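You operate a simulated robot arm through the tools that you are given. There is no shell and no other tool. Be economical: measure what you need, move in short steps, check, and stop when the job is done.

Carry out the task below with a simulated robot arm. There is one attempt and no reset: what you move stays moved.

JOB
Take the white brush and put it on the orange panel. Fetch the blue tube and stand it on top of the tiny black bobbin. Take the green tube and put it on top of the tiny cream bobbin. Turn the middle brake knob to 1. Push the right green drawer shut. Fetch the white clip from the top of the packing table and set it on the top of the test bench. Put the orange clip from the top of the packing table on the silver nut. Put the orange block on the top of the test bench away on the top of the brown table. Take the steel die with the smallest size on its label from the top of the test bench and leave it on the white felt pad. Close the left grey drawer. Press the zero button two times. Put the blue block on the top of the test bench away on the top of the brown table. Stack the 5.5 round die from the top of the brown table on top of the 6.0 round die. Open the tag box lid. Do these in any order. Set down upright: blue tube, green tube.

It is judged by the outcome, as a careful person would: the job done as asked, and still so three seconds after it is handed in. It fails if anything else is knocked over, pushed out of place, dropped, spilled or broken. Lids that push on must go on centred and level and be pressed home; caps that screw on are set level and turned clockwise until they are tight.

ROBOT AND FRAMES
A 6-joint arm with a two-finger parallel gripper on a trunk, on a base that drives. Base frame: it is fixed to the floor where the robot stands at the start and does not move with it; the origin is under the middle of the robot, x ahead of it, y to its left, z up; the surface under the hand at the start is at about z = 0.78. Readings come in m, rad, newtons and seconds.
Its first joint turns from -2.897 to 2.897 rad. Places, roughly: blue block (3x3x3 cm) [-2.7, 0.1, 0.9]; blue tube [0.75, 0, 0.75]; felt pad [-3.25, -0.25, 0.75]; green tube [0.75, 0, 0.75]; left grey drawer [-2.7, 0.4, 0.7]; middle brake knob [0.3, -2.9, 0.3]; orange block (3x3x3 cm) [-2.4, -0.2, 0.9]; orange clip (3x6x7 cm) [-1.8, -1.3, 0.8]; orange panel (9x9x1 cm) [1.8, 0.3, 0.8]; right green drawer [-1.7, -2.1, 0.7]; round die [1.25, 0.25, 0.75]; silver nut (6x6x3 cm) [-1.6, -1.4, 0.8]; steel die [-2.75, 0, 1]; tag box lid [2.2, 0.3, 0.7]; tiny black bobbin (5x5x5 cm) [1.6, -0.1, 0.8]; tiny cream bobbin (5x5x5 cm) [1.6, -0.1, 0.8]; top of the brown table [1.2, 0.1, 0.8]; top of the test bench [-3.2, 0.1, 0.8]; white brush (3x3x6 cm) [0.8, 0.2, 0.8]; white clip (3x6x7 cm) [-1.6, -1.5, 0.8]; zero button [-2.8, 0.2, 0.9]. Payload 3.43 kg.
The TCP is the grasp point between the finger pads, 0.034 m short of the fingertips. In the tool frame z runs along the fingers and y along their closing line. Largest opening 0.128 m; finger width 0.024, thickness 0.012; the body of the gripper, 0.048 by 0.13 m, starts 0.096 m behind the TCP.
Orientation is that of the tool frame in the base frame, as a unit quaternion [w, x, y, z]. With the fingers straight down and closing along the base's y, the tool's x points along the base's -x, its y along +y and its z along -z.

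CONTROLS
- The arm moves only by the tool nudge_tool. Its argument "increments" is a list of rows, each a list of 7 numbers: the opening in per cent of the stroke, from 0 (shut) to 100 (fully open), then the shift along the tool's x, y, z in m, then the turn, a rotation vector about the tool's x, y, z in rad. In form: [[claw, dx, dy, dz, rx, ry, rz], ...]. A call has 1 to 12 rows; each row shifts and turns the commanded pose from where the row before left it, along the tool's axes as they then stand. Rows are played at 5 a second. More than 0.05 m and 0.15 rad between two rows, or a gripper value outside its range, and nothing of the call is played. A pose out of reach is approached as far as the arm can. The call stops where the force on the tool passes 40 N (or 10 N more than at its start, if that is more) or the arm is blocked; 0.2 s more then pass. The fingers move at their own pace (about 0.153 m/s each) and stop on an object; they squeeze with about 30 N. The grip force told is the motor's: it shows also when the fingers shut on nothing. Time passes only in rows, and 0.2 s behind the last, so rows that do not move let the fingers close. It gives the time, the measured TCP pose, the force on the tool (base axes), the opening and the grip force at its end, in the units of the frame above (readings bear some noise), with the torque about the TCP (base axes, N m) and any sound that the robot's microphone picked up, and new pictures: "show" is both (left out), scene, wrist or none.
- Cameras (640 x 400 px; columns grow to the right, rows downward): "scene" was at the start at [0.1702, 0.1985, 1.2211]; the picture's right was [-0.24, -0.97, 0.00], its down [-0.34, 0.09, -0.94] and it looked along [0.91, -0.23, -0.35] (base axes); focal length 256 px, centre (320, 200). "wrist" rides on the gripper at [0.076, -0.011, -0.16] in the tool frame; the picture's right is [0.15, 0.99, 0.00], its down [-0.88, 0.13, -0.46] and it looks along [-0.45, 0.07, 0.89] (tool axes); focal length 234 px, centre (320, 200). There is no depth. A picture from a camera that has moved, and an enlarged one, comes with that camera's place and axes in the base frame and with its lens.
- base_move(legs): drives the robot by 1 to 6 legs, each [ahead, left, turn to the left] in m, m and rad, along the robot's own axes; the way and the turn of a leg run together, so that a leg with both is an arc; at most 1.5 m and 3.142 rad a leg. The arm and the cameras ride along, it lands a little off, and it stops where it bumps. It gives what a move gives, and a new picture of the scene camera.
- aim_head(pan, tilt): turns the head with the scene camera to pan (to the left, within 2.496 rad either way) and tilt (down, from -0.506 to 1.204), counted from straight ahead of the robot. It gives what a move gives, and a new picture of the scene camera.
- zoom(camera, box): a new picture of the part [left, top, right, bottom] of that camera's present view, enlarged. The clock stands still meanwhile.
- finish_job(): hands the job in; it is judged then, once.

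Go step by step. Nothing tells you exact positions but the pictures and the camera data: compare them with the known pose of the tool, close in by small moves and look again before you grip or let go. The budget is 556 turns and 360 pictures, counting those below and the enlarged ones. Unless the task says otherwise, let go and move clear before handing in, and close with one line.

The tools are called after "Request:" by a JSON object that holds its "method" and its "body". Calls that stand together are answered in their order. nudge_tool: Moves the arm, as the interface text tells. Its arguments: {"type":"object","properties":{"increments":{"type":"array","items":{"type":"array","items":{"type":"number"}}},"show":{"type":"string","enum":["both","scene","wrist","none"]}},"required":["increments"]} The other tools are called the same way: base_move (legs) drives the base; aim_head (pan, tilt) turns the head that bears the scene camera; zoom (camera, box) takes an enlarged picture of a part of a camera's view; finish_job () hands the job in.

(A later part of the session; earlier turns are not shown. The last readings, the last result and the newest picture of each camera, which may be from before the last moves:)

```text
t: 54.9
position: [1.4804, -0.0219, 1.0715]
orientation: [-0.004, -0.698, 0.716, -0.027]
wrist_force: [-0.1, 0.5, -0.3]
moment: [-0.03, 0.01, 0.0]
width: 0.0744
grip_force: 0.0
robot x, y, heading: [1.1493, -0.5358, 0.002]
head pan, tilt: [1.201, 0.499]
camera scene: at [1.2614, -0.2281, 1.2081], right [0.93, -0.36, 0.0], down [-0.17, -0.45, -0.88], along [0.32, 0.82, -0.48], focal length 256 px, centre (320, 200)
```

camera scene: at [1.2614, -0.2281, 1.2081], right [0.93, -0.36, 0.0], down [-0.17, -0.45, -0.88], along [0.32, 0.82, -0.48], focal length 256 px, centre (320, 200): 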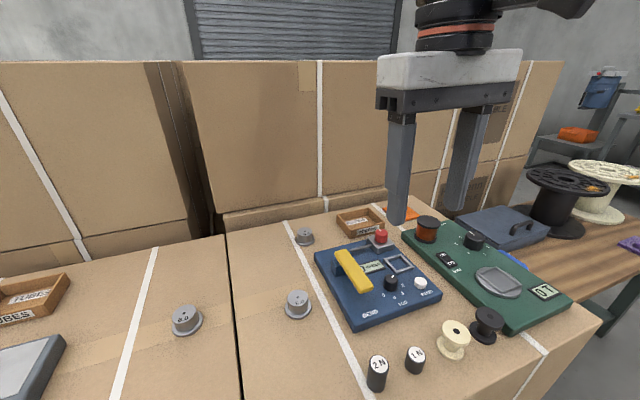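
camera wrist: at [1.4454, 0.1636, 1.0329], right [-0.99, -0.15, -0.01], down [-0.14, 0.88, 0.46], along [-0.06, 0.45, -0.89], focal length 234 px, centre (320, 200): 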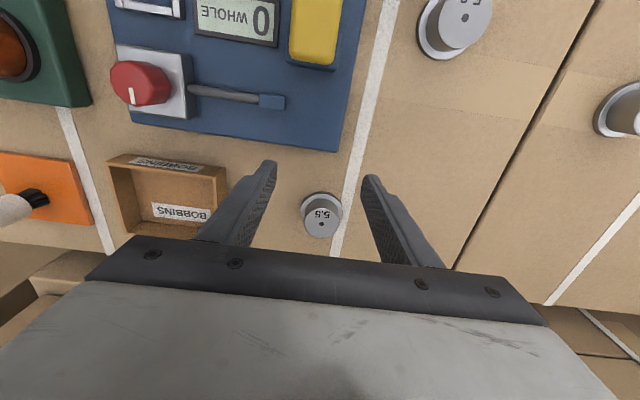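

Request:
{"method": "nudge_tool", "body": {"increments": [[58, 0.043, -0.024, 0, 0, 0, 0], [58, 0.043, -0.024, 0, 0, 0, 0], [58, 0.043, -0.024, 0, 0, 0, 0], [58, 0.043, -0.024, 0, 0, 0, 0], [58, 0.043, -0.024, 0, 0, 0, 0], [58, 0.043, -0.024, 0, 0, 0, 0], [58, 0.043, -0.024, 0, 0, 0, 0], [58, 0.043, -0.024, 0, 0, 0, 0], [58, 0.043, -0.024, 0, 0, 0, 0], [58, 0.043, -0.024, 0, 0, 0, 0]], "show": "none"}}

Request:
{"method": "base_move", "body": {"legs": [[0, -0.19, 0], [0.2, 0, 0], [0, 0, 1.57]]}}

Request:
{"method": "aim_head", "body": {"pan": -0.2, "tilt": 0.6}}

```text
t: 57.1
position: [1.7078, -0.4572, 1.0974]
orientation: [-0.004, -0.698, 0.716, -0.027]
wrist_force: [-0.2, -0.6, 0.0]
moment: [0.01, 0.0, -0.01]
width: 0.0742
grip_force: 0.1
robot x, y, heading: [1.151, -0.5328, -0.001]
head pan, tilt: [1.201, 0.499]
```

```text
t: 63.7
position: [1.2671, -0.1661, 1.0971]
orientation: [-0.017, 1.0, -0.01, 0.023]
wrist_force: [-0.4, 0.1, 0.0]
moment: [0.01, -0.02, -0.05]
width: 0.0741
grip_force: 0.0
robot x, y, heading: [1.3436, -0.7207, 1.577]
head pan, tilt: [1.201, 0.499]
camera scene: at [1.0404, -0.6115, 1.2081], right [0.36, 0.93, 0.0], down [0.45, -0.17, -0.88], along [-0.82, 0.31, -0.48], focal length 256 px, centre (320, 200)
```

scene: 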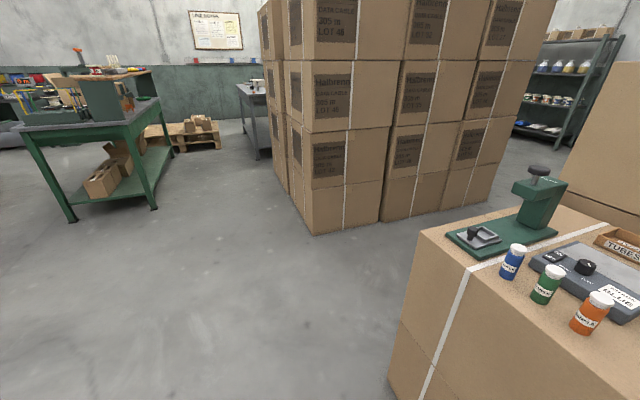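

```text
t: 65.2
position: [1.2668, -0.166, 1.0966]
orientation: [-0.016, 1.0, -0.01, 0.023]
wrist_force: [0.2, -0.6, -0.2]
moment: [0.03, -0.02, -0.02]
width: 0.0744
grip_force: 0.0
robot x, y, heading: [1.3464, -0.7252, 1.581]
head pan, tilt: [-0.201, 0.6]
camera scene: at [1.1424, -0.5571, 1.1991], right [0.98, -0.19, 0.0], down [-0.11, -0.55, -0.83], along [0.16, 0.81, -0.56], focal length 256 px, centre (320, 200)
```

scene: 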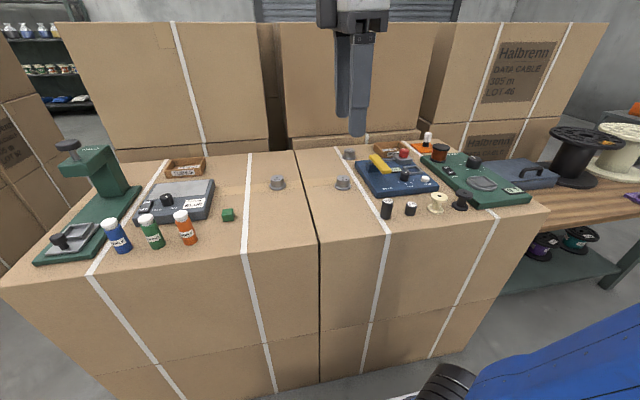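

Now facing the table with a clear view of everything. I'll straighten the hand and go over the 5.5 die.

Request:
{"method": "nudge_tool", "body": {"increments": [[58, 0, 0, 0, -0.032, -0.046, -0.02], [58, 0.0145, -0.042, 0.015, 0, 0, 0], [58, 0.0145, -0.042, 0.015, 0, 0, 0], [58, 0.0145, -0.042, 0.015, 0, 0, 0], [58, 0.0145, -0.042, 0.015, 0, 0, 0], [58, 0.0145, -0.042, 0.015, 0, 0, 0], [58, 0.0145, -0.042, 0.015, 0, 0, 0], [58, 0.0145, -0.042, 0.015, 0, 0, 0], [58, 0.0145, -0.042, 0.015, 0, 0, 0], [58, 0.0145, -0.042, 0.015, 0, 0, 0], [58, 0.0145, -0.04, 0.015, 0, 0, 0], [58, 0.0145, -0.04, 0.015, 0, 0, 0]], "show": "wrist"}}

```text
t: 67.8
position: [1.4261, 0.2914, 0.9343]
orientation: [-0.002, 1.0, 0.0, -0.001]
wrist_force: [-0.9, -0.1, 1.2]
moment: [0.07, -0.01, -0.03]
width: 0.0741
grip_force: 0.1
robot x, y, heading: [1.3456, -0.7224, 1.579]
head pan, tilt: [-0.201, 0.6]
camera wrist: at [1.5023, 0.304, 1.0941], right [0.15, -0.99, 0.0], down [-0.88, -0.13, 0.46], along [-0.45, -0.06, -0.89], focal length 234 px, centre (320, 200)
```

wrist: 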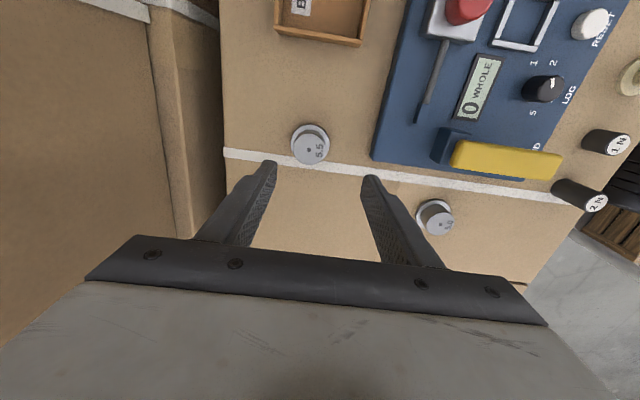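

The die is at about (1.429, 0.307). I'll centre on it, lower, and look.

Request:
{"method": "nudge_tool", "body": {"increments": [[50, 0.003, -0.016, 0.03, 0, 0, 0], [50, 0, 0, 0.04, 0, 0, 0], [50, 0, 0, 0, 0, 0, 0]], "show": "wrist"}}

Request:
{"method": "zoom", "body": {"camera": "scene", "box": [300, 110, 460, 210]}}

```text
t: 68.6
position: [1.4292, 0.3074, 0.8613]
orientation: [0.0, 1.0, -0.001, -0.001]
wrist_force: [0.3, 1.0, 0.6]
moment: [0.01, -0.01, 0.03]
width: 0.0641
grip_force: 0.0
robot x, y, heading: [1.346, -0.7231, 1.578]
head pan, tilt: [-0.201, 0.6]
camera wrist: at [1.5051, 0.321, 1.0217], right [0.15, -0.99, 0.0], down [-0.88, -0.13, 0.46], along [-0.45, -0.07, -0.89], focal length 234 px, centre (320, 200)
```

wrist: 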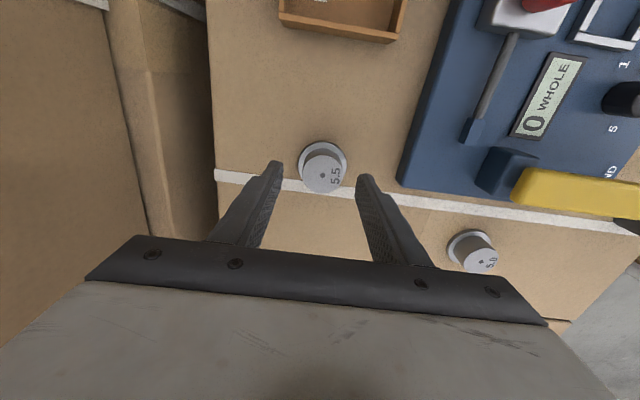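

```text
4.00 times, centred on (380, 160) of scene
camera zoom: at [1.1425, -0.557, 1.199], right [0.98, -0.19, 0.0], down [-0.11, -0.55, -0.83], along [0.16, 0.81, -0.57], focal length 1026 px, centre (80, 360)
```

zoom: 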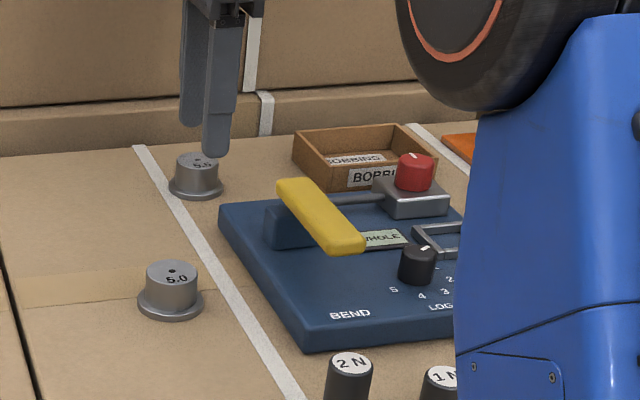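

Well aligned. Lower so the fingertips stay above the flange, and grip the boss.

Request:
{"method": "nudge_tool", "body": {"increments": [[50, 0, 0.001, 0.02, 0, 0, 0], [50, 0, 0, 0.013, 0, 0, 0], [50, 0, 0, 0, 0, 0, 0], [0, 0, 0, 0, 0, 0, 0], [0, 0, 0, 0, 0, 0, 0], [0, 0, 0, 0, 0, 0, 0]], "show": "wrist"}}

```text
t: 70.0
position: [1.4292, 0.3065, 0.8288]
orientation: [0.0, 1.0, -0.001, -0.001]
wrist_force: [0.9, 0.2, -0.2]
moment: [-0.01, -0.01, 0.03]
width: 0.0387
grip_force: 30.2
robot x, y, heading: [1.3439, -0.7232, 1.576]
head pan, tilt: [-0.201, 0.6]
camera wrist: at [1.5047, 0.32, 0.9892], right [0.15, -0.99, 0.0], down [-0.88, -0.13, 0.46], along [-0.45, -0.07, -0.89], focal length 234 px, centre (320, 200)
```

wrist: 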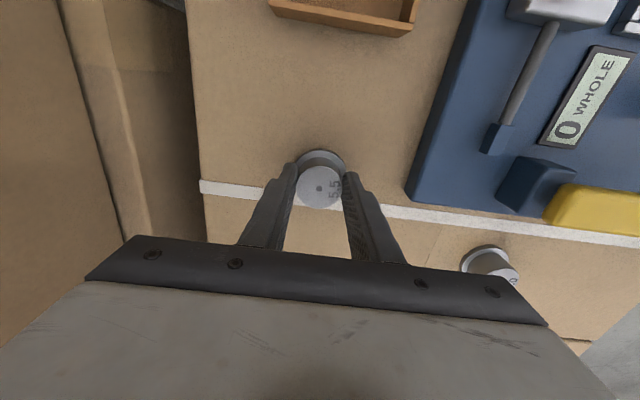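

Gripped. Lifting and moving toward the 6.0 die.

Request:
{"method": "nudge_tool", "body": {"increments": [[0, 0, 0, -0.03, 0, 0, 0], [0, 0, 0, -0.04, 0, 0, 0], [0, -0.03, 0.02, -0.03, 0, 0, 0], [0, -0.04, 0.025, 0, 0, 0, 0], [0, -0.04, 0.025, 0, 0, 0, 0], [0, -0.04, 0.025, 0, 0, 0, 0], [0, -0.04, 0.025, 0, 0, 0, 0], [0, -0.04, 0.025, 0, 0, 0, 0], [0, -0.04, 0.024, 0, 0, 0, 0], [0, 0, 0, 0, 0, 0, 0]], "show": "both"}}

```text
t: 72.2
position: [1.1573, 0.1374, 0.9304]
orientation: [0.001, 1.0, -0.001, -0.001]
wrist_force: [-0.1, 0.0, -2.5]
moment: [-0.01, 0.01, 0.01]
width: 0.0391
grip_force: 30.0
robot x, y, heading: [1.3434, -0.724, 1.579]
head pan, tilt: [-0.201, 0.6]
camera scene: at [1.1424, -0.557, 1.199], right [0.98, -0.19, 0.0], down [-0.11, -0.55, -0.82], along [0.16, 0.81, -0.57], focal length 256 px, centre (320, 200)
camera wrist: at [1.2339, 0.1507, 1.0899], right [0.15, -0.99, 0.0], down [-0.88, -0.13, 0.46], along [-0.45, -0.07, -0.89], focal length 234 px, centre (320, 200)
```

scene: 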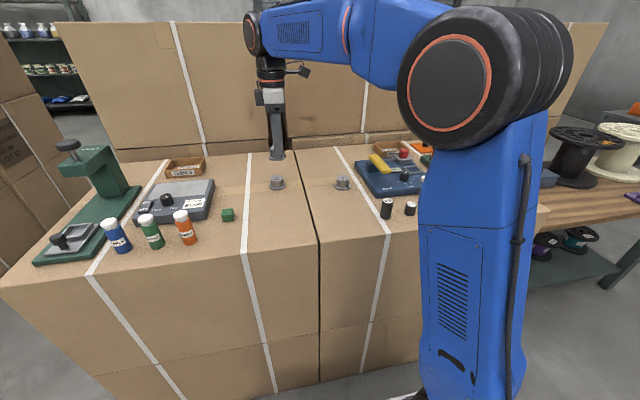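
wrist: 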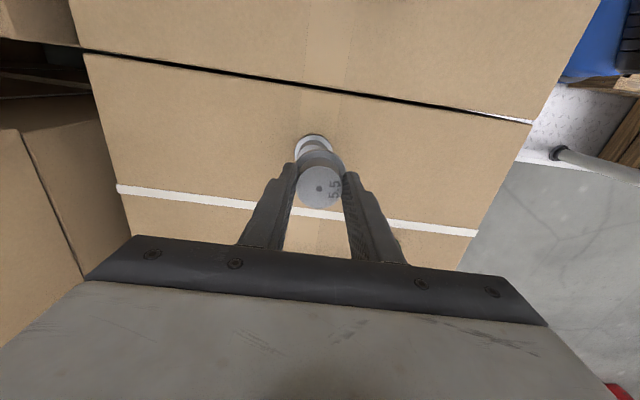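

Part of the 6.0 die shows behind the held one; I'll enlarge both views for alignment.

Request:
{"method": "zoom", "body": {"camera": "scene", "box": [230, 130, 330, 193]}}

Request:
{"method": "zoom", "body": {"camera": "wrist", "box": [270, 115, 370, 178]}}

```text
6.35 times, centred on (280, 162) of scene
camera zoom: at [1.1424, -0.557, 1.199], right [0.98, -0.19, 0.0], down [-0.11, -0.55, -0.82], along [0.16, 0.81, -0.57], focal length 1628 px, centre (574, 444)
```

zoom: 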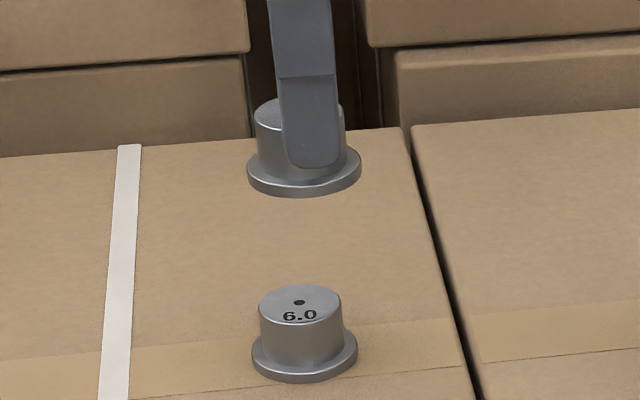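

```text
6.35 times, centred on (320, 146) of wrist
camera zoom: at [1.2339, 0.1507, 1.0899], right [0.15, -0.99, 0.0], down [-0.88, -0.13, 0.46], along [-0.45, -0.07, -0.89], focal length 1487 px, centre (320, 540)
```

zoom: 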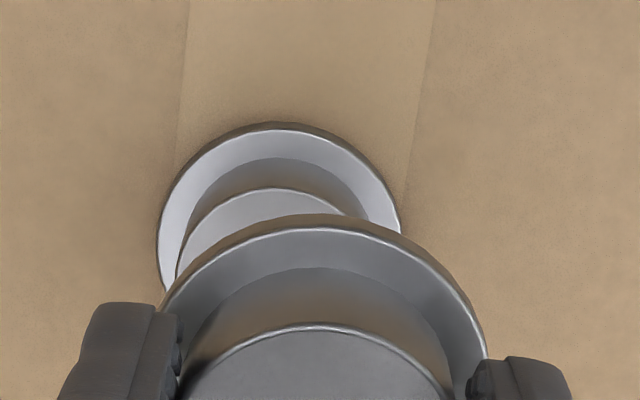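

The 6.0 die is at about (1.1485, 0.144). I'll correct, lower, and look again.

Request:
{"method": "nudge_tool", "body": {"increments": [[0, -0.0088, -0.0067, 0.02, 0, 0, 0], [0, 0, 0, 0.022, 0, 0, 0], [0, 0, 0, 0, 0, 0, 0]], "show": "none"}}

Request:
{"method": "zoom", "body": {"camera": "scene", "box": [230, 130, 330, 193]}}

Request:
{"method": "zoom", "body": {"camera": "wrist", "box": [270, 115, 370, 178]}}

```text
t: 73.0
position: [1.1481, 0.145, 0.8876]
orientation: [0.0, 1.0, 0.0, -0.001]
wrist_force: [0.0, -0.2, -2.0]
moment: [0.01, -0.04, 0.02]
width: 0.039
grip_force: 30.2
robot x, y, heading: [1.3469, -0.7247, 1.579]
head pan, tilt: [-0.201, 0.6]
```

```text
6.35 times, centred on (280, 162) of scene
camera zoom: at [1.1424, -0.557, 1.199], right [0.98, -0.19, 0.0], down [-0.11, -0.55, -0.82], along [0.16, 0.81, -0.57], focal length 1628 px, centre (574, 444)
```

zoom: 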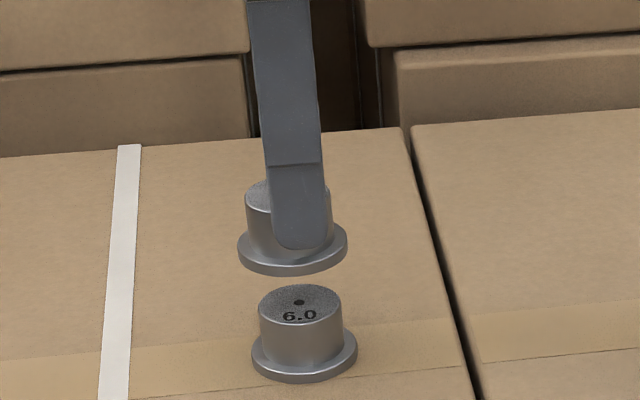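

```text
6.35 times, centred on (320, 146) of wrist
camera zoom: at [1.2251, 0.158, 1.0473], right [0.15, -0.99, 0.0], down [-0.88, -0.13, 0.46], along [-0.45, -0.07, -0.89], focal length 1487 px, centre (320, 540)
```

zoom: 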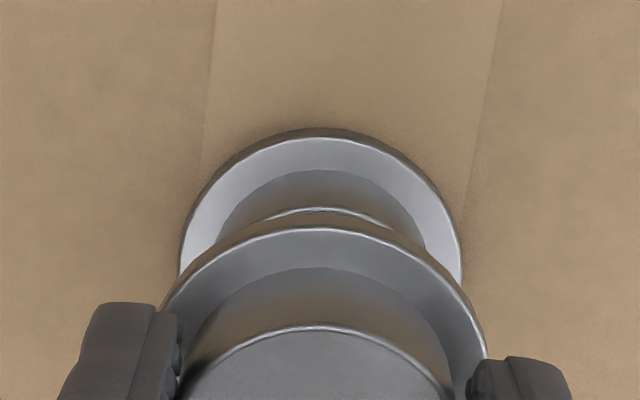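

Aligned. Lowering until it touches.

Request:
{"method": "nudge_tool", "body": {"increments": [[0, 0, 0, 0.012, 0, 0, 0], [0, 0, 0, 0.003, 0, 0, 0], [0, 0, 0, 0.003, 0, 0, 0], [0, 0, 0, 0, 0, 0, 0]], "show": "none"}}

Request:
{"method": "zoom", "body": {"camera": "scene", "box": [230, 130, 330, 193]}}

```text
t: 74.0
position: [1.1488, 0.1439, 0.8696]
orientation: [0.001, 1.0, -0.001, 0.0]
wrist_force: [0.1, 0.3, -2.5]
moment: [-0.02, -0.05, -0.02]
width: 0.0389
grip_force: 29.9
robot x, y, heading: [1.3432, -0.7273, 1.574]
head pan, tilt: [-0.201, 0.6]
```

```text
6.35 times, centred on (280, 162) of scene
camera zoom: at [1.1424, -0.5569, 1.199], right [0.98, -0.19, 0.0], down [-0.11, -0.55, -0.82], along [0.16, 0.81, -0.57], focal length 1628 px, centre (574, 444)
```

zoom: 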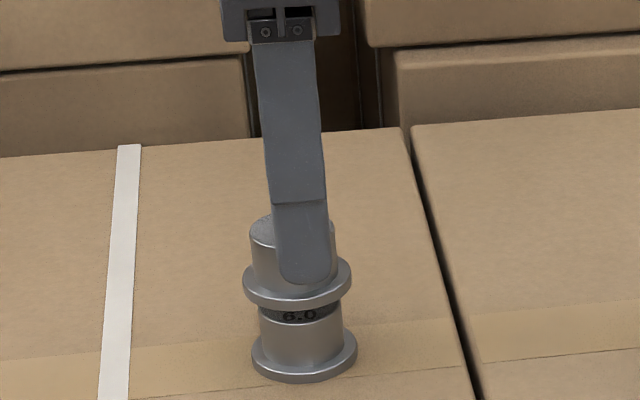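

Request:
{"method": "nudge_tool", "body": {"increments": [[0, 0, 0, 0.003, 0, 0, 0], [0, 0, 0, 0.002, 0, 0, 0], [0, 0, 0, 0, 0, 0, 0]], "show": "none"}}

Request:
{"method": "nudge_tool", "body": {"increments": [[0, 0, 0, 0.002, 0, 0, 0], [0, 0, 0, 0, 0, 0, 0]], "show": "none"}}

```text
t: 74.8
position: [1.1487, 0.1444, 0.8646]
orientation: [0.0, 1.0, -0.002, -0.001]
wrist_force: [0.5, 0.7, -2.7]
moment: [-0.03, 0.06, 0.01]
width: 0.0389
grip_force: 29.7
robot x, y, heading: [1.3448, -0.7252, 1.58]
head pan, tilt: [-0.201, 0.6]
```

```text
t: 75.4
position: [1.149, 0.1452, 0.8631]
orientation: [0.0, 1.0, -0.001, -0.001]
wrist_force: [0.5, -0.7, -2.7]
moment: [0.02, -0.01, -0.05]
width: 0.0389
grip_force: 30.0
robot x, y, heading: [1.347, -0.7212, 1.573]
head pan, tilt: [-0.201, 0.6]
```

Request:
{"method": "nudge_tool", "body": {"increments": [[0, 0, 0, 0.002, 0, 0, 0], [0, 0, 0, 0, 0, 0, 0]], "show": "none"}}

Request:
{"method": "nudge_tool", "body": {"increments": [[0, 0, 0, 0.002, 0, 0, 0], [0, 0, 0, 0, 0, 0, 0]], "show": "none"}}

Request:
{"method": "zoom", "body": {"camera": "scene", "box": [230, 130, 330, 193]}}

```text
t: 76.0
position: [1.1504, 0.1445, 0.8607]
orientation: [0.0, 1.0, -0.001, 0.0]
wrist_force: [0.0, 1.4, -3.3]
moment: [0.01, 0.02, 0.03]
width: 0.0389
grip_force: 29.9
robot x, y, heading: [1.348, -0.7253, 1.575]
head pan, tilt: [-0.201, 0.6]
```

```text
t: 76.6
position: [1.1497, 0.1455, 0.8589]
orientation: [-0.002, 1.0, -0.002, -0.001]
wrist_force: [0.2, -0.5, 2.9]
moment: [-0.01, 0.02, -0.03]
width: 0.0388
grip_force: 30.0
robot x, y, heading: [1.3429, -0.7243, 1.577]
head pan, tilt: [-0.201, 0.6]
```

```text
6.35 times, centred on (280, 162) of scene
camera zoom: at [1.1425, -0.5571, 1.1991], right [0.98, -0.19, 0.0], down [-0.11, -0.55, -0.83], along [0.16, 0.81, -0.56], focal length 1628 px, centre (574, 444)
```

zoom: 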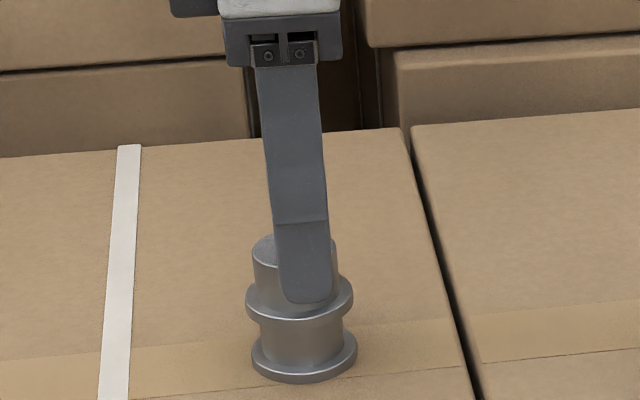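

It sits on the 6.0 die. Release and rise, then check.

Request:
{"method": "nudge_tool", "body": {"increments": [[50, 0, 0, 0, 0, 0, 0], [50, 0, 0, 0, 0, 0, 0], [50, 0, 0, -0.03, 0, 0, 0], [50, 0, 0, -0.04, 0, 0, 0], [50, 0, 0, -0.04, 0, 0, 0], [50, 0, 0, 0, 0, 0, 0]], "show": "wrist"}}

Request:
{"method": "zoom", "body": {"camera": "scene", "box": [230, 130, 330, 193]}}

Request:
{"method": "zoom", "body": {"camera": "scene", "box": [20, 130, 260, 280]}}

```text
t: 78.0
position: [1.1494, 0.1454, 0.9689]
orientation: [0.0, 1.0, -0.001, 0.0]
wrist_force: [0.0, 0.3, -0.3]
moment: [0.0, 0.01, -0.01]
width: 0.0639
grip_force: 0.0
robot x, y, heading: [1.3444, -0.7238, 1.575]
head pan, tilt: [-0.201, 0.6]
camera wrist: at [1.2256, 0.1579, 1.1291], right [0.15, -0.99, 0.0], down [-0.88, -0.13, 0.46], along [-0.45, -0.07, -0.89], focal length 234 px, centre (320, 200)
```

wrist: 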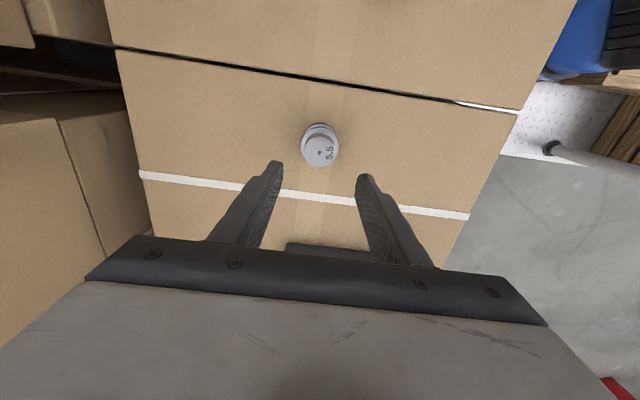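

```text
6.35 times, centred on (280, 162) of scene
camera zoom: at [1.1424, -0.557, 1.199], right [0.98, -0.19, 0.0], down [-0.11, -0.55, -0.82], along [0.16, 0.81, -0.57], focal length 1628 px, centre (574, 444)
```

zoom: 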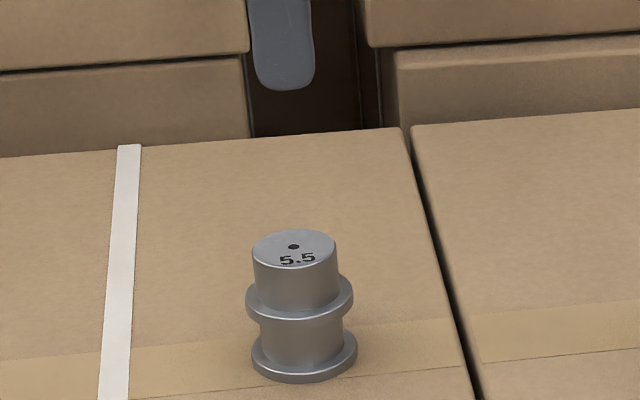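

```text
2.67 times, centred on (140, 205) of scene
camera zoom: at [1.1424, -0.557, 1.199], right [0.98, -0.19, 0.0], down [-0.11, -0.55, -0.82], along [0.16, 0.81, -0.57], focal length 684 px, centre (800, 187)
```

zoom: 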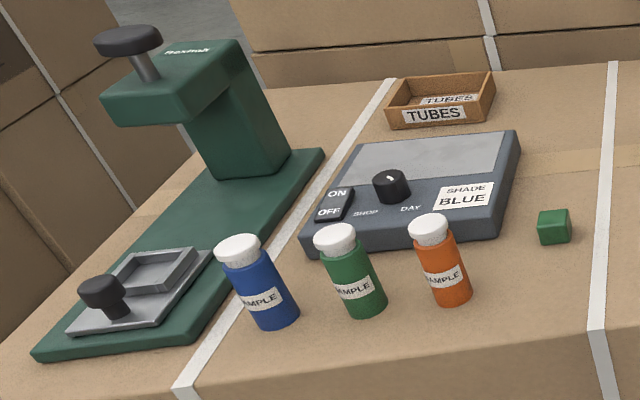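

The dies are stacked. Next the tubes: green near (0.86, -0.07), blue near (0.79, -0.067). I'll shift the base toward them so the arm keeps off the head.

Request:
{"method": "base_move", "body": {"legs": [[0, 0.24, 0]]}}

Request:
{"method": "nudge_tool", "body": {"increments": [[45, -0.01, 0.04, -0.01, 0, 0, 0], [45, -0.008, 0.044, -0.01, 0, 0, 0], [45, -0.008, 0.044, 0, 0, 0, 0], [45, -0.008, 0.044, 0, 0, 0, 0], [45, -0.008, 0.04, 0, 0, 0, 0], [45, 0, 0, 0, 0, 0, 0]], "show": "both"}}

```text
t: 79.8
position: [0.9074, 0.1441, 0.9682]
orientation: [0.001, 1.0, -0.001, -0.001]
wrist_force: [-0.2, -0.2, -0.1]
moment: [-0.06, -0.02, -0.05]
width: 0.064
grip_force: 0.0
robot x, y, heading: [1.1014, -0.7212, 1.576]
head pan, tilt: [-0.201, 0.6]
camera scene: at [0.8999, -0.5582, 1.199], right [0.98, -0.19, 0.0], down [-0.11, -0.55, -0.83], along [0.16, 0.81, -0.57], focal length 256 px, centre (320, 200)
```

scene: 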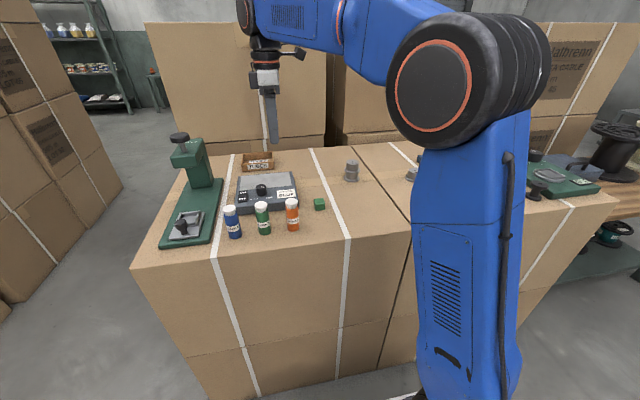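

```text
t: 81.2
position: [0.8668, -0.0691, 0.9879]
orientation: [0.0, 1.0, -0.001, -0.001]
wrist_force: [0.0, -1.0, 0.6]
moment: [0.0, -0.01, -0.04]
width: 0.0573
grip_force: 0.1
robot x, y, heading: [1.1053, -0.7242, 1.574]
head pan, tilt: [-0.201, 0.6]
camera scene: at [0.8999, -0.5581, 1.199], right [0.98, -0.19, 0.0], down [-0.11, -0.55, -0.83], along [0.16, 0.81, -0.56], focal length 256 px, centre (320, 200)
camera wrist: at [0.9423, -0.056, 1.1482], right [0.14, -0.99, 0.0], down [-0.88, -0.13, 0.46], along [-0.45, -0.07, -0.89], focal length 234 px, centre (320, 200)
```

scene: 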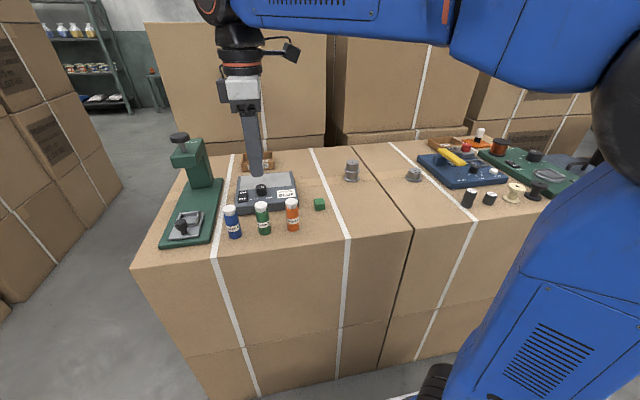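
wrist: 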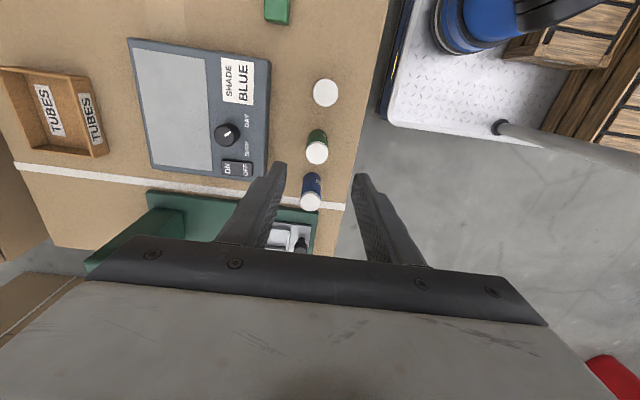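

Green tube at (0.858, -0.067). Centring and lowering partway.

Request:
{"method": "nudge_tool", "body": {"increments": [[45, -0.009, -0.002, 0.03, 0, 0, 0], [45, 0, 0, 0.04, 0, 0, 0], [45, 0, 0, 0.025, 0, 0, 0], [45, 0, 0, 0, 0, 0, 0]], "show": "wrist"}}

```text
t: 82.2
position: [0.857, -0.0659, 0.8932]
orientation: [-0.001, 1.0, -0.002, -0.001]
wrist_force: [-0.1, 0.0, 0.8]
moment: [-0.02, -0.03, -0.02]
width: 0.0577
grip_force: 0.0
robot x, y, heading: [1.1021, -0.7235, 1.574]
head pan, tilt: [-0.201, 0.6]
camera wrist: at [0.9331, -0.0534, 1.0537], right [0.14, -0.99, 0.0], down [-0.88, -0.13, 0.46], along [-0.45, -0.07, -0.89], focal length 234 px, centre (320, 200)
```

wrist: 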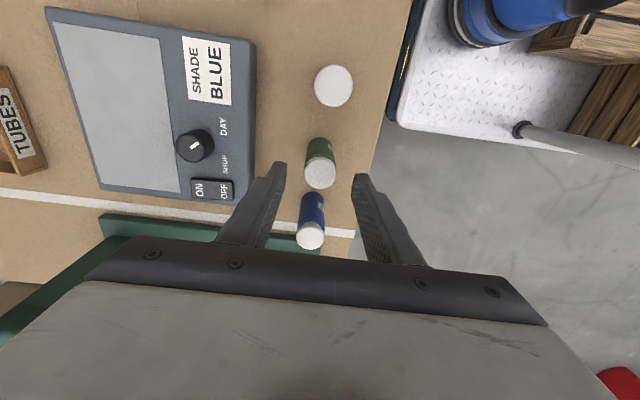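

Centred. Lower and grip the green tube.

Request:
{"method": "nudge_tool", "body": {"increments": [[45, 0, 0, 0.035, 0, 0, 0], [45, 0, 0, 0.031, 0, 0, 0], [45, 0, 0, 0, 0, 0, 0], [0, 0, 0, 0, 0, 0, 0], [0, 0, 0, 0, 0, 0, 0], [0, 0, 0, 0, 0, 0, 0]], "show": "wrist"}}

```text
t: 83.6
position: [0.8564, -0.0649, 0.8286]
orientation: [0.0, 1.0, -0.002, -0.001]
wrist_force: [-0.1, 0.3, 0.2]
moment: [-0.02, 0.0, 0.02]
width: 0.0286
grip_force: 29.6
robot x, y, heading: [1.1032, -0.7233, 1.572]
head pan, tilt: [-0.201, 0.6]
camera wrist: at [0.932, -0.0533, 0.9878], right [0.14, -0.99, 0.0], down [-0.88, -0.13, 0.46], along [-0.45, -0.07, -0.89], focal length 234 px, centre (320, 200)
```

wrist: 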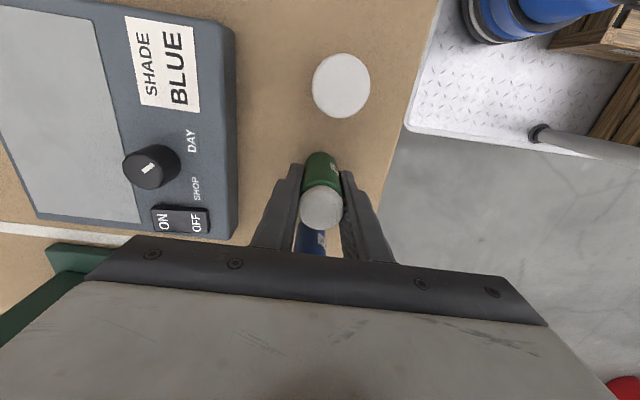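

Gripped. I'll lift and carry it over to the cream bobbin near (1.56, -0.065).

Request:
{"method": "nudge_tool", "body": {"increments": [[0, 0, 0, -0.03, 0, 0, 0], [0, 0, 0, -0.04, 0, 0, 0], [0, 0, 0, -0.05, 0, 0, 0], [0, 0, 0, -0.04, 0, 0, 0], [0, 0.047, 0, 0, 0, 0, 0], [0, 0.047, 0, 0, 0, 0, 0], [0, 0.047, 0, 0, 0, 0, 0], [0, 0.047, 0, 0, 0, 0, 0], [0, 0.047, 0, 0, 0, 0, 0], [0, 0.047, 0, 0, 0, 0, 0], [0, 0.047, 0, 0, 0, 0, 0], [0, 0.047, 0, 0, 0, 0, 0]], "show": "none"}}

Request:
{"method": "nudge_tool", "body": {"increments": [[0, 0.047, 0, 0, 0, 0, 0], [0, 0.047, 0, 0, 0, 0, 0], [0, 0.047, 0, 0, 0, 0, 0], [0, 0.047, 0, 0, 0, 0, 0], [0, 0.047, 0, 0, 0, 0, 0], [0, 0, 0, 0, 0, 0, 0]], "show": "both"}}

```text
t: 86.2
position: [1.2317, -0.0685, 0.9869]
orientation: [0.0, 1.0, 0.0, -0.002]
wrist_force: [0.6, 0.3, -1.1]
moment: [-0.01, 0.01, 0.03]
width: 0.0288
grip_force: 30.5
robot x, y, heading: [1.1058, -0.7268, 1.579]
head pan, tilt: [-0.201, 0.6]
```

```text
t: 87.6
position: [1.4678, -0.0669, 0.9862]
orientation: [0.0, 1.0, 0.0, -0.001]
wrist_force: [-0.6, -0.9, -1.1]
moment: [0.02, 0.0, 0.0]
width: 0.0287
grip_force: 29.9
robot x, y, heading: [1.105, -0.7267, 1.571]
head pan, tilt: [-0.201, 0.6]
camera scene: at [0.9, -0.5582, 1.1991], right [0.98, -0.19, 0.0], down [-0.11, -0.55, -0.83], along [0.16, 0.81, -0.57], focal length 256 px, centre (320, 200)
camera wrist: at [1.5442, -0.0539, 1.1469], right [0.14, -0.99, 0.0], down [-0.88, -0.13, 0.46], along [-0.45, -0.07, -0.89], focal length 234 px, centre (320, 200)
```

scene: 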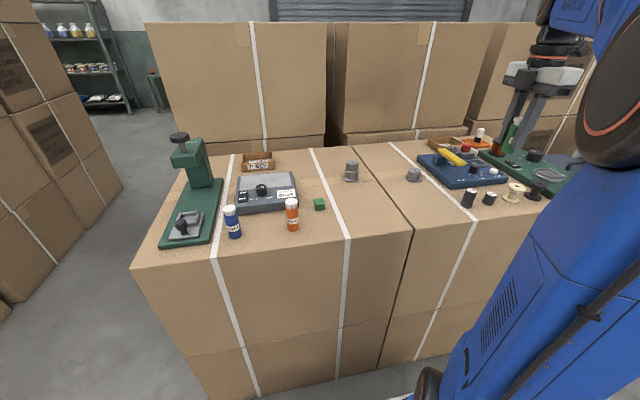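
wrist: 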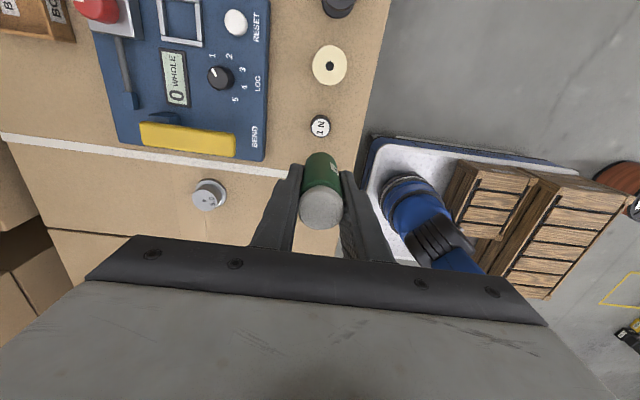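

Cream bobbin at (1.560, -0.063). Moving over it and turning the head to watch.

Request:
{"method": "nudge_tool", "body": {"increments": [[0, 0.046, -0.002, 0, 0, 0, 0], [0, 0.046, -0.002, 0.02, 0, 0, 0], [0, 0, 0, 0.03, 0, 0, 0], [0, 0, 0, 0, 0, 0, 0]], "show": "wrist"}}

Request:
{"method": "aim_head", "body": {"pan": -0.8, "tilt": 0.45}}

```text
refused: row 2 steps farther than a row can; nothing moved
```

```text
t: 88.6
position: [1.4678, -0.0665, 0.9882]
orientation: [-0.001, 1.0, -0.001, -0.001]
wrist_force: [0.1, -0.8, -1.1]
moment: [-0.01, 0.04, -0.02]
width: 0.0286
grip_force: 29.9
robot x, y, heading: [1.1025, -0.723, 1.577]
head pan, tilt: [-0.799, 0.45]
camera scene: at [0.9483, -0.5804, 1.2126], right [0.7, -0.71, 0.0], down [-0.31, -0.31, -0.9], along [0.64, 0.63, -0.44], focal length 256 px, centre (320, 200)
```

scene: 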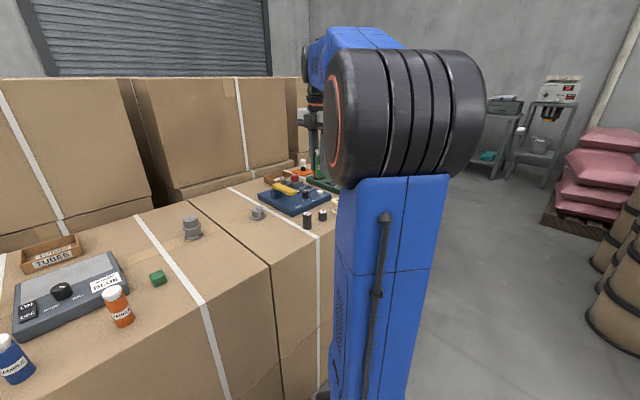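

The arm blocks the view. I'll drive the base to the right so the bobbins come in front, then bring the hand back.

Request:
{"method": "base_move", "body": {"legs": [[0, -0.52, 0]]}}

Request:
{"method": "nudge_tool", "body": {"increments": [[0, -0.047, 0, 0, 0, 0, 0], [0, -0.047, 0, 0, 0, 0, 0], [0, -0.047, 0, 0, 0, 0, 0], [0, -0.047, 0, 0, 0, 0, 0], [0, -0.047, 0, 0, 0, 0, 0], [0, -0.047, 0, 0, 0, 0, 0], [0, 0, 0, 0, 0, 0, 0]], "show": "wrist"}}

Request:
{"method": "aim_head", "body": {"pan": -0.2, "tilt": 0.6}}

```text
t: 91.7
position: [1.9911, -0.0636, 0.9859]
orientation: [0.0, 1.0, -0.001, -0.001]
wrist_force: [-0.1, -0.5, 0.3]
moment: [-0.03, -0.01, 0.02]
width: 0.0287
grip_force: 29.8
robot x, y, heading: [1.6302, -0.7182, 1.578]
head pan, tilt: [-0.799, 0.45]
camera scene: at [1.4728, -0.5774, 1.2126], right [0.7, -0.71, 0.0], down [-0.31, -0.31, -0.9], along [0.64, 0.63, -0.44], focal length 256 px, centre (320, 200)
```

scene: 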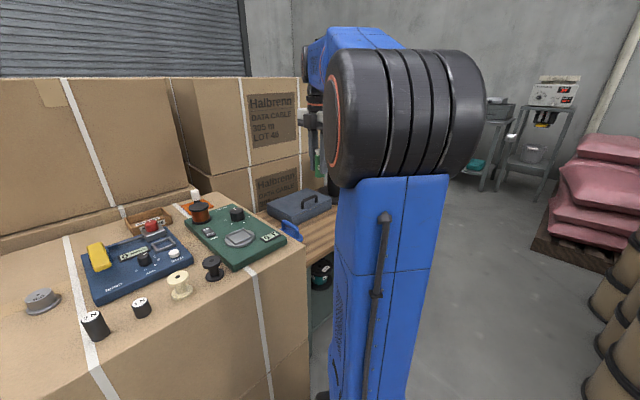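

```text
t: 93.3
position: [1.7093, -0.0621, 0.9884]
orientation: [0.0, 1.0, -0.001, -0.001]
wrist_force: [-0.2, -0.5, -1.5]
moment: [-0.02, -0.02, 0.0]
width: 0.0289
grip_force: 30.0
robot x, y, heading: [1.6274, -0.7187, 1.577]
head pan, tilt: [-0.799, 0.45]
camera wrist: at [1.7847, -0.0493, 1.1483], right [0.14, -0.99, 0.0], down [-0.88, -0.13, 0.46], along [-0.45, -0.07, -0.89], focal length 234 px, centre (320, 200)
```

wrist: 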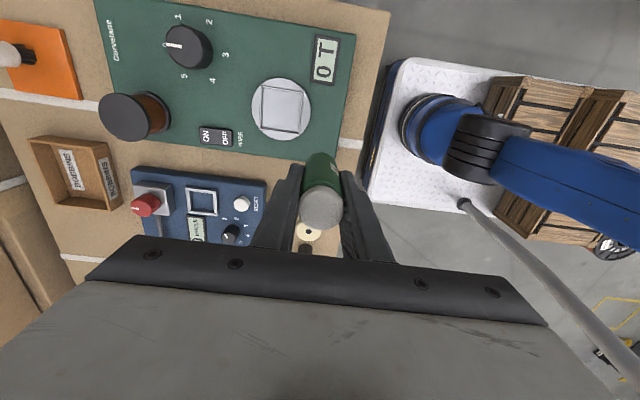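

```text
t: 94.3
position: [1.7089, -0.0624, 0.9881]
orientation: [-0.001, 1.0, -0.001, -0.001]
wrist_force: [-0.5, 0.7, -1.5]
moment: [-0.01, -0.02, -0.01]
width: 0.0286
grip_force: 30.5
robot x, y, heading: [1.6301, -0.7247, 1.578]
head pan, tilt: [-0.201, 0.6]
camera scene: at [1.4244, -0.5552, 1.1991], right [0.98, -0.19, 0.0], down [-0.11, -0.55, -0.83], along [0.16, 0.81, -0.56], focal length 256 px, centre (320, 200)
```

scene: 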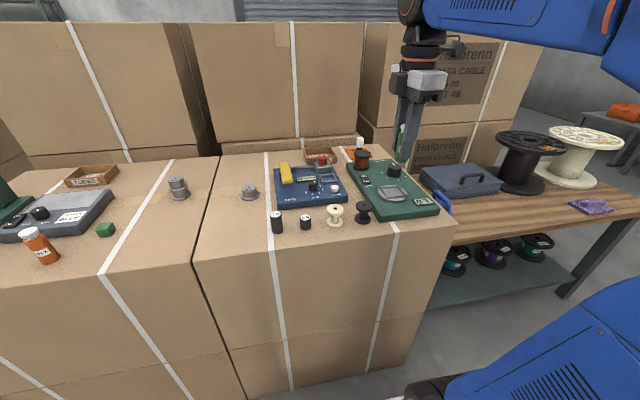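

Clear view of the bobbins now. Bringing the tube over the cream bobbin and lowering partway.

Request:
{"method": "nudge_tool", "body": {"increments": [[0, -0.049, 0, 0, 0, 0, 0], [0, -0.05, 0, 0, 0, 0, 0], [0, -0.05, 0.001, 0, 0, 0, 0], [0, 0, 0, 0.04, 0, 0, 0], [0, 0, 0, 0.02, 0, 0, 0], [0, 0, 0, 0, 0, 0, 0]], "show": "wrist"}}

Request:
{"method": "zoom", "body": {"camera": "scene", "box": [280, 155, 400, 230]}}

Request:
{"method": "zoom", "body": {"camera": "wrist", "box": [270, 115, 370, 178]}}

```text
t: 95.7
position: [1.5608, -0.064, 0.9288]
orientation: [0.0, 1.0, -0.001, -0.002]
wrist_force: [-0.4, 0.6, -0.6]
moment: [0.0, 0.03, -0.03]
width: 0.0286
grip_force: 30.1
robot x, y, heading: [1.6294, -0.72, 1.579]
head pan, tilt: [-0.201, 0.6]
camera wrist: at [1.636, -0.0498, 1.0881], right [0.14, -0.99, 0.0], down [-0.88, -0.13, 0.46], along [-0.45, -0.07, -0.89], focal length 234 px, centre (320, 200)
```

wrist: 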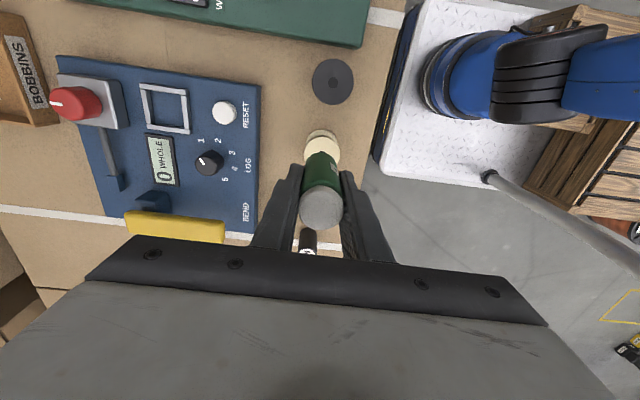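

```text
5.33 times, centred on (340, 192) of scene
camera zoom: at [1.4243, -0.5552, 1.199], right [0.98, -0.19, 0.0], down [-0.11, -0.55, -0.82], along [0.16, 0.81, -0.57], focal length 1368 px, centre (213, 240)
```

zoom: 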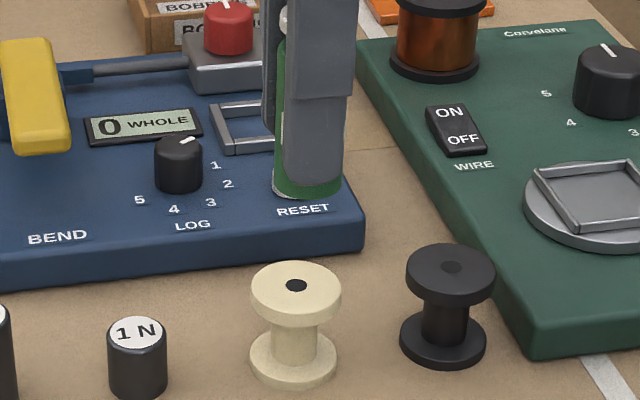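

```text
6.35 times, centred on (320, 146) of wrist
camera zoom: at [1.636, -0.0498, 1.0881], right [0.14, -0.99, 0.0], down [-0.88, -0.13, 0.46], along [-0.45, -0.07, -0.89], focal length 1487 px, centre (320, 540)
```

zoom: 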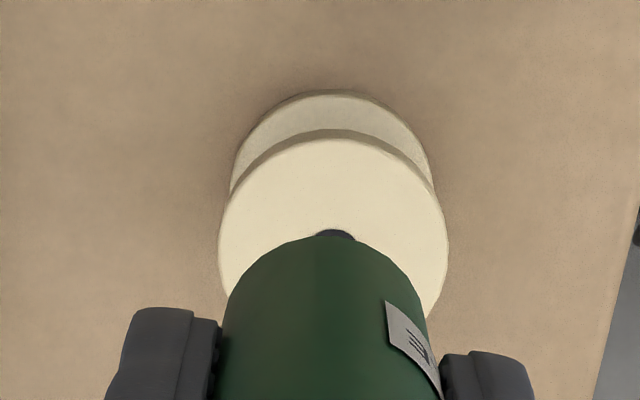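

Close to aligned; correcting by 2–3 mm and lowering.

Request:
{"method": "nudge_tool", "body": {"increments": [[0, -0.002, 0.003, 0.03, 0, 0, 0], [0, 0, 0, 0.018, 0, 0, 0], [0, 0, 0, 0.003, 0, 0, 0], [0, 0, 0, 0, 0, 0, 0]], "show": "none"}}

Request:
{"method": "zoom", "body": {"camera": "scene", "box": [280, 155, 400, 230]}}

Request:
{"method": "zoom", "body": {"camera": "wrist", "box": [270, 115, 370, 178]}}

```text
t: 96.7
position: [1.5588, -0.0684, 0.8773]
orientation: [0.0, 1.0, -0.001, -0.001]
wrist_force: [1.2, 0.1, -0.7]
moment: [0.03, -0.01, -0.01]
width: 0.0287
grip_force: 30.0
robot x, y, heading: [1.6253, -0.7235, 1.577]
head pan, tilt: [-0.201, 0.6]
```

```text
5.33 times, centred on (340, 192) of scene
camera zoom: at [1.4243, -0.5551, 1.199], right [0.98, -0.19, 0.0], down [-0.11, -0.55, -0.83], along [0.16, 0.81, -0.57], focal length 1368 px, centre (213, 240)
```

zoom: 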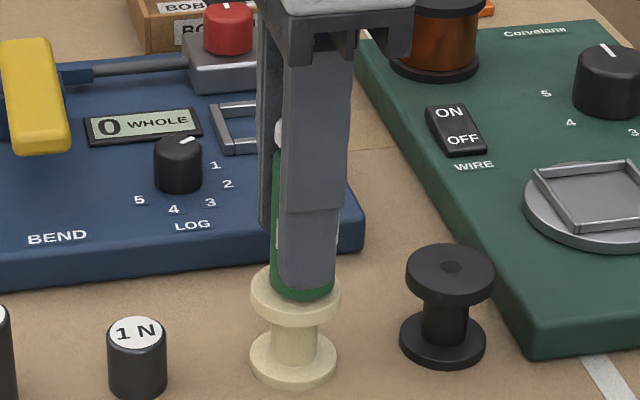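

```text
6.35 times, centred on (320, 146) of wrist
camera zoom: at [1.6344, -0.0534, 1.0372], right [0.14, -0.99, 0.0], down [-0.88, -0.13, 0.46], along [-0.45, -0.07, -0.89], focal length 1487 px, centre (320, 540)
```

zoom: 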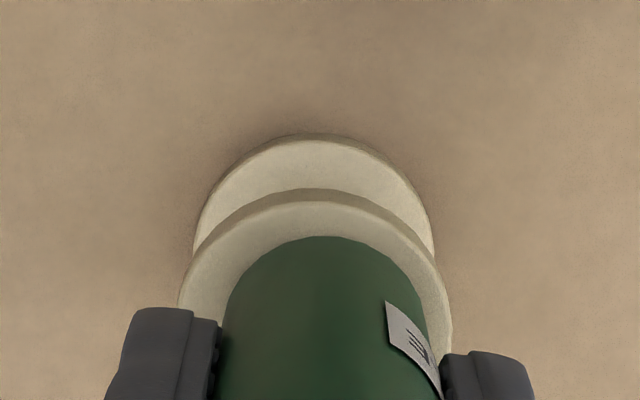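

Within about 2 mm of centre; a tiny correction and down to contact.

Request:
{"method": "nudge_tool", "body": {"increments": [[0, -0.0012, -0.0016, 0.002, 0, 0, 0], [0, 0, 0, 0.002, 0, 0, 0], [0, 0, 0, 0, 0, 0, 0]], "show": "none"}}

Request:
{"method": "nudge_tool", "body": {"increments": [[0, 0, 0, 0.002, 0, 0, 0], [0, 0, 0, 0, 0, 0, 0]], "show": "none"}}

Request:
{"method": "nudge_tool", "body": {"increments": [[0, 0, 0, 0.002, 0, 0, 0], [0, 0, 0, 0, 0, 0, 0]], "show": "none"}}

```text
t: 97.5
position: [1.5562, -0.0641, 0.8739]
orientation: [0.0, 1.0, -0.001, -0.001]
wrist_force: [-0.2, 0.5, 5.0]
moment: [0.04, -0.05, 0.05]
width: 0.0288
grip_force: 29.6
robot x, y, heading: [1.6294, -0.7229, 1.571]
head pan, tilt: [-0.201, 0.6]
```

```text
t: 98.1
position: [1.5569, -0.064, 0.872]
orientation: [-0.002, 1.0, -0.001, -0.002]
wrist_force: [-0.7, 0.9, 26.9]
moment: [0.0, -0.13, 0.01]
width: 0.0288
grip_force: 29.6
robot x, y, heading: [1.6322, -0.7206, 1.578]
head pan, tilt: [-0.201, 0.6]
```

```text
t: 98.7
position: [1.5568, -0.0655, 0.8698]
orientation: [-0.001, 1.0, -0.001, -0.001]
wrist_force: [-0.6, 1.5, 26.6]
moment: [0.08, -0.08, 0.03]
width: 0.0288
grip_force: 29.7
robot x, y, heading: [1.631, -0.7219, 1.578]
head pan, tilt: [-0.201, 0.6]
```

Contact. Ease, release, rise and check.

Request:
{"method": "nudge_tool", "body": {"increments": [[0, 0, 0, -0.002, 0, 0, 0], [40, 0, 0, 0, 0, 0, 0], [40, 0, 0, 0, 0, 0, 0], [40, 0, 0, -0.03, 0, 0, 0], [40, 0, 0, -0.04, 0, 0, 0], [40, 0, 0, -0.04, 0, 0, 0], [40, 0, 0, 0, 0, 0, 0]], "show": "none"}}

Request:
{"method": "zoom", "body": {"camera": "scene", "box": [280, 155, 400, 230]}}

Request:
{"method": "zoom", "body": {"camera": "wrist", "box": [240, 60, 440, 185]}}

```text
t: 100.3
position: [1.5573, -0.0635, 0.981]
orientation: [0.001, 1.0, 0.0, -0.001]
wrist_force: [0.2, 0.3, -0.4]
moment: [-0.04, 0.01, 0.03]
width: 0.0509
grip_force: 0.0
robot x, y, heading: [1.6279, -0.7254, 1.577]
head pan, tilt: [-0.201, 0.6]
```

```text
5.33 times, centred on (340, 192) of scene
camera zoom: at [1.4243, -0.5552, 1.1991], right [0.98, -0.19, 0.0], down [-0.11, -0.55, -0.83], along [0.16, 0.81, -0.56], focal length 1368 px, centre (213, 240)
```

zoom: 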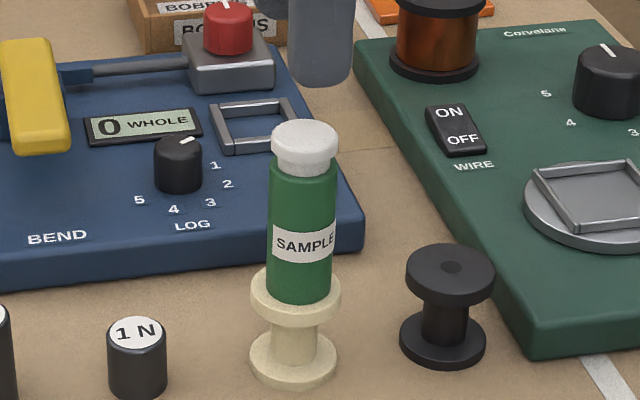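

```text
3.20 times, centred on (340, 122) of wrist
camera zoom: at [1.6331, -0.0519, 1.1416], right [0.14, -0.99, 0.0], down [-0.88, -0.13, 0.46], along [-0.45, -0.07, -0.89], focal length 749 px, centre (256, 448)
```

zoom: 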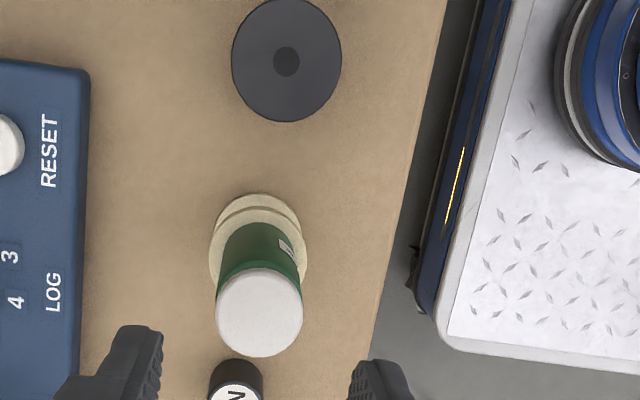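

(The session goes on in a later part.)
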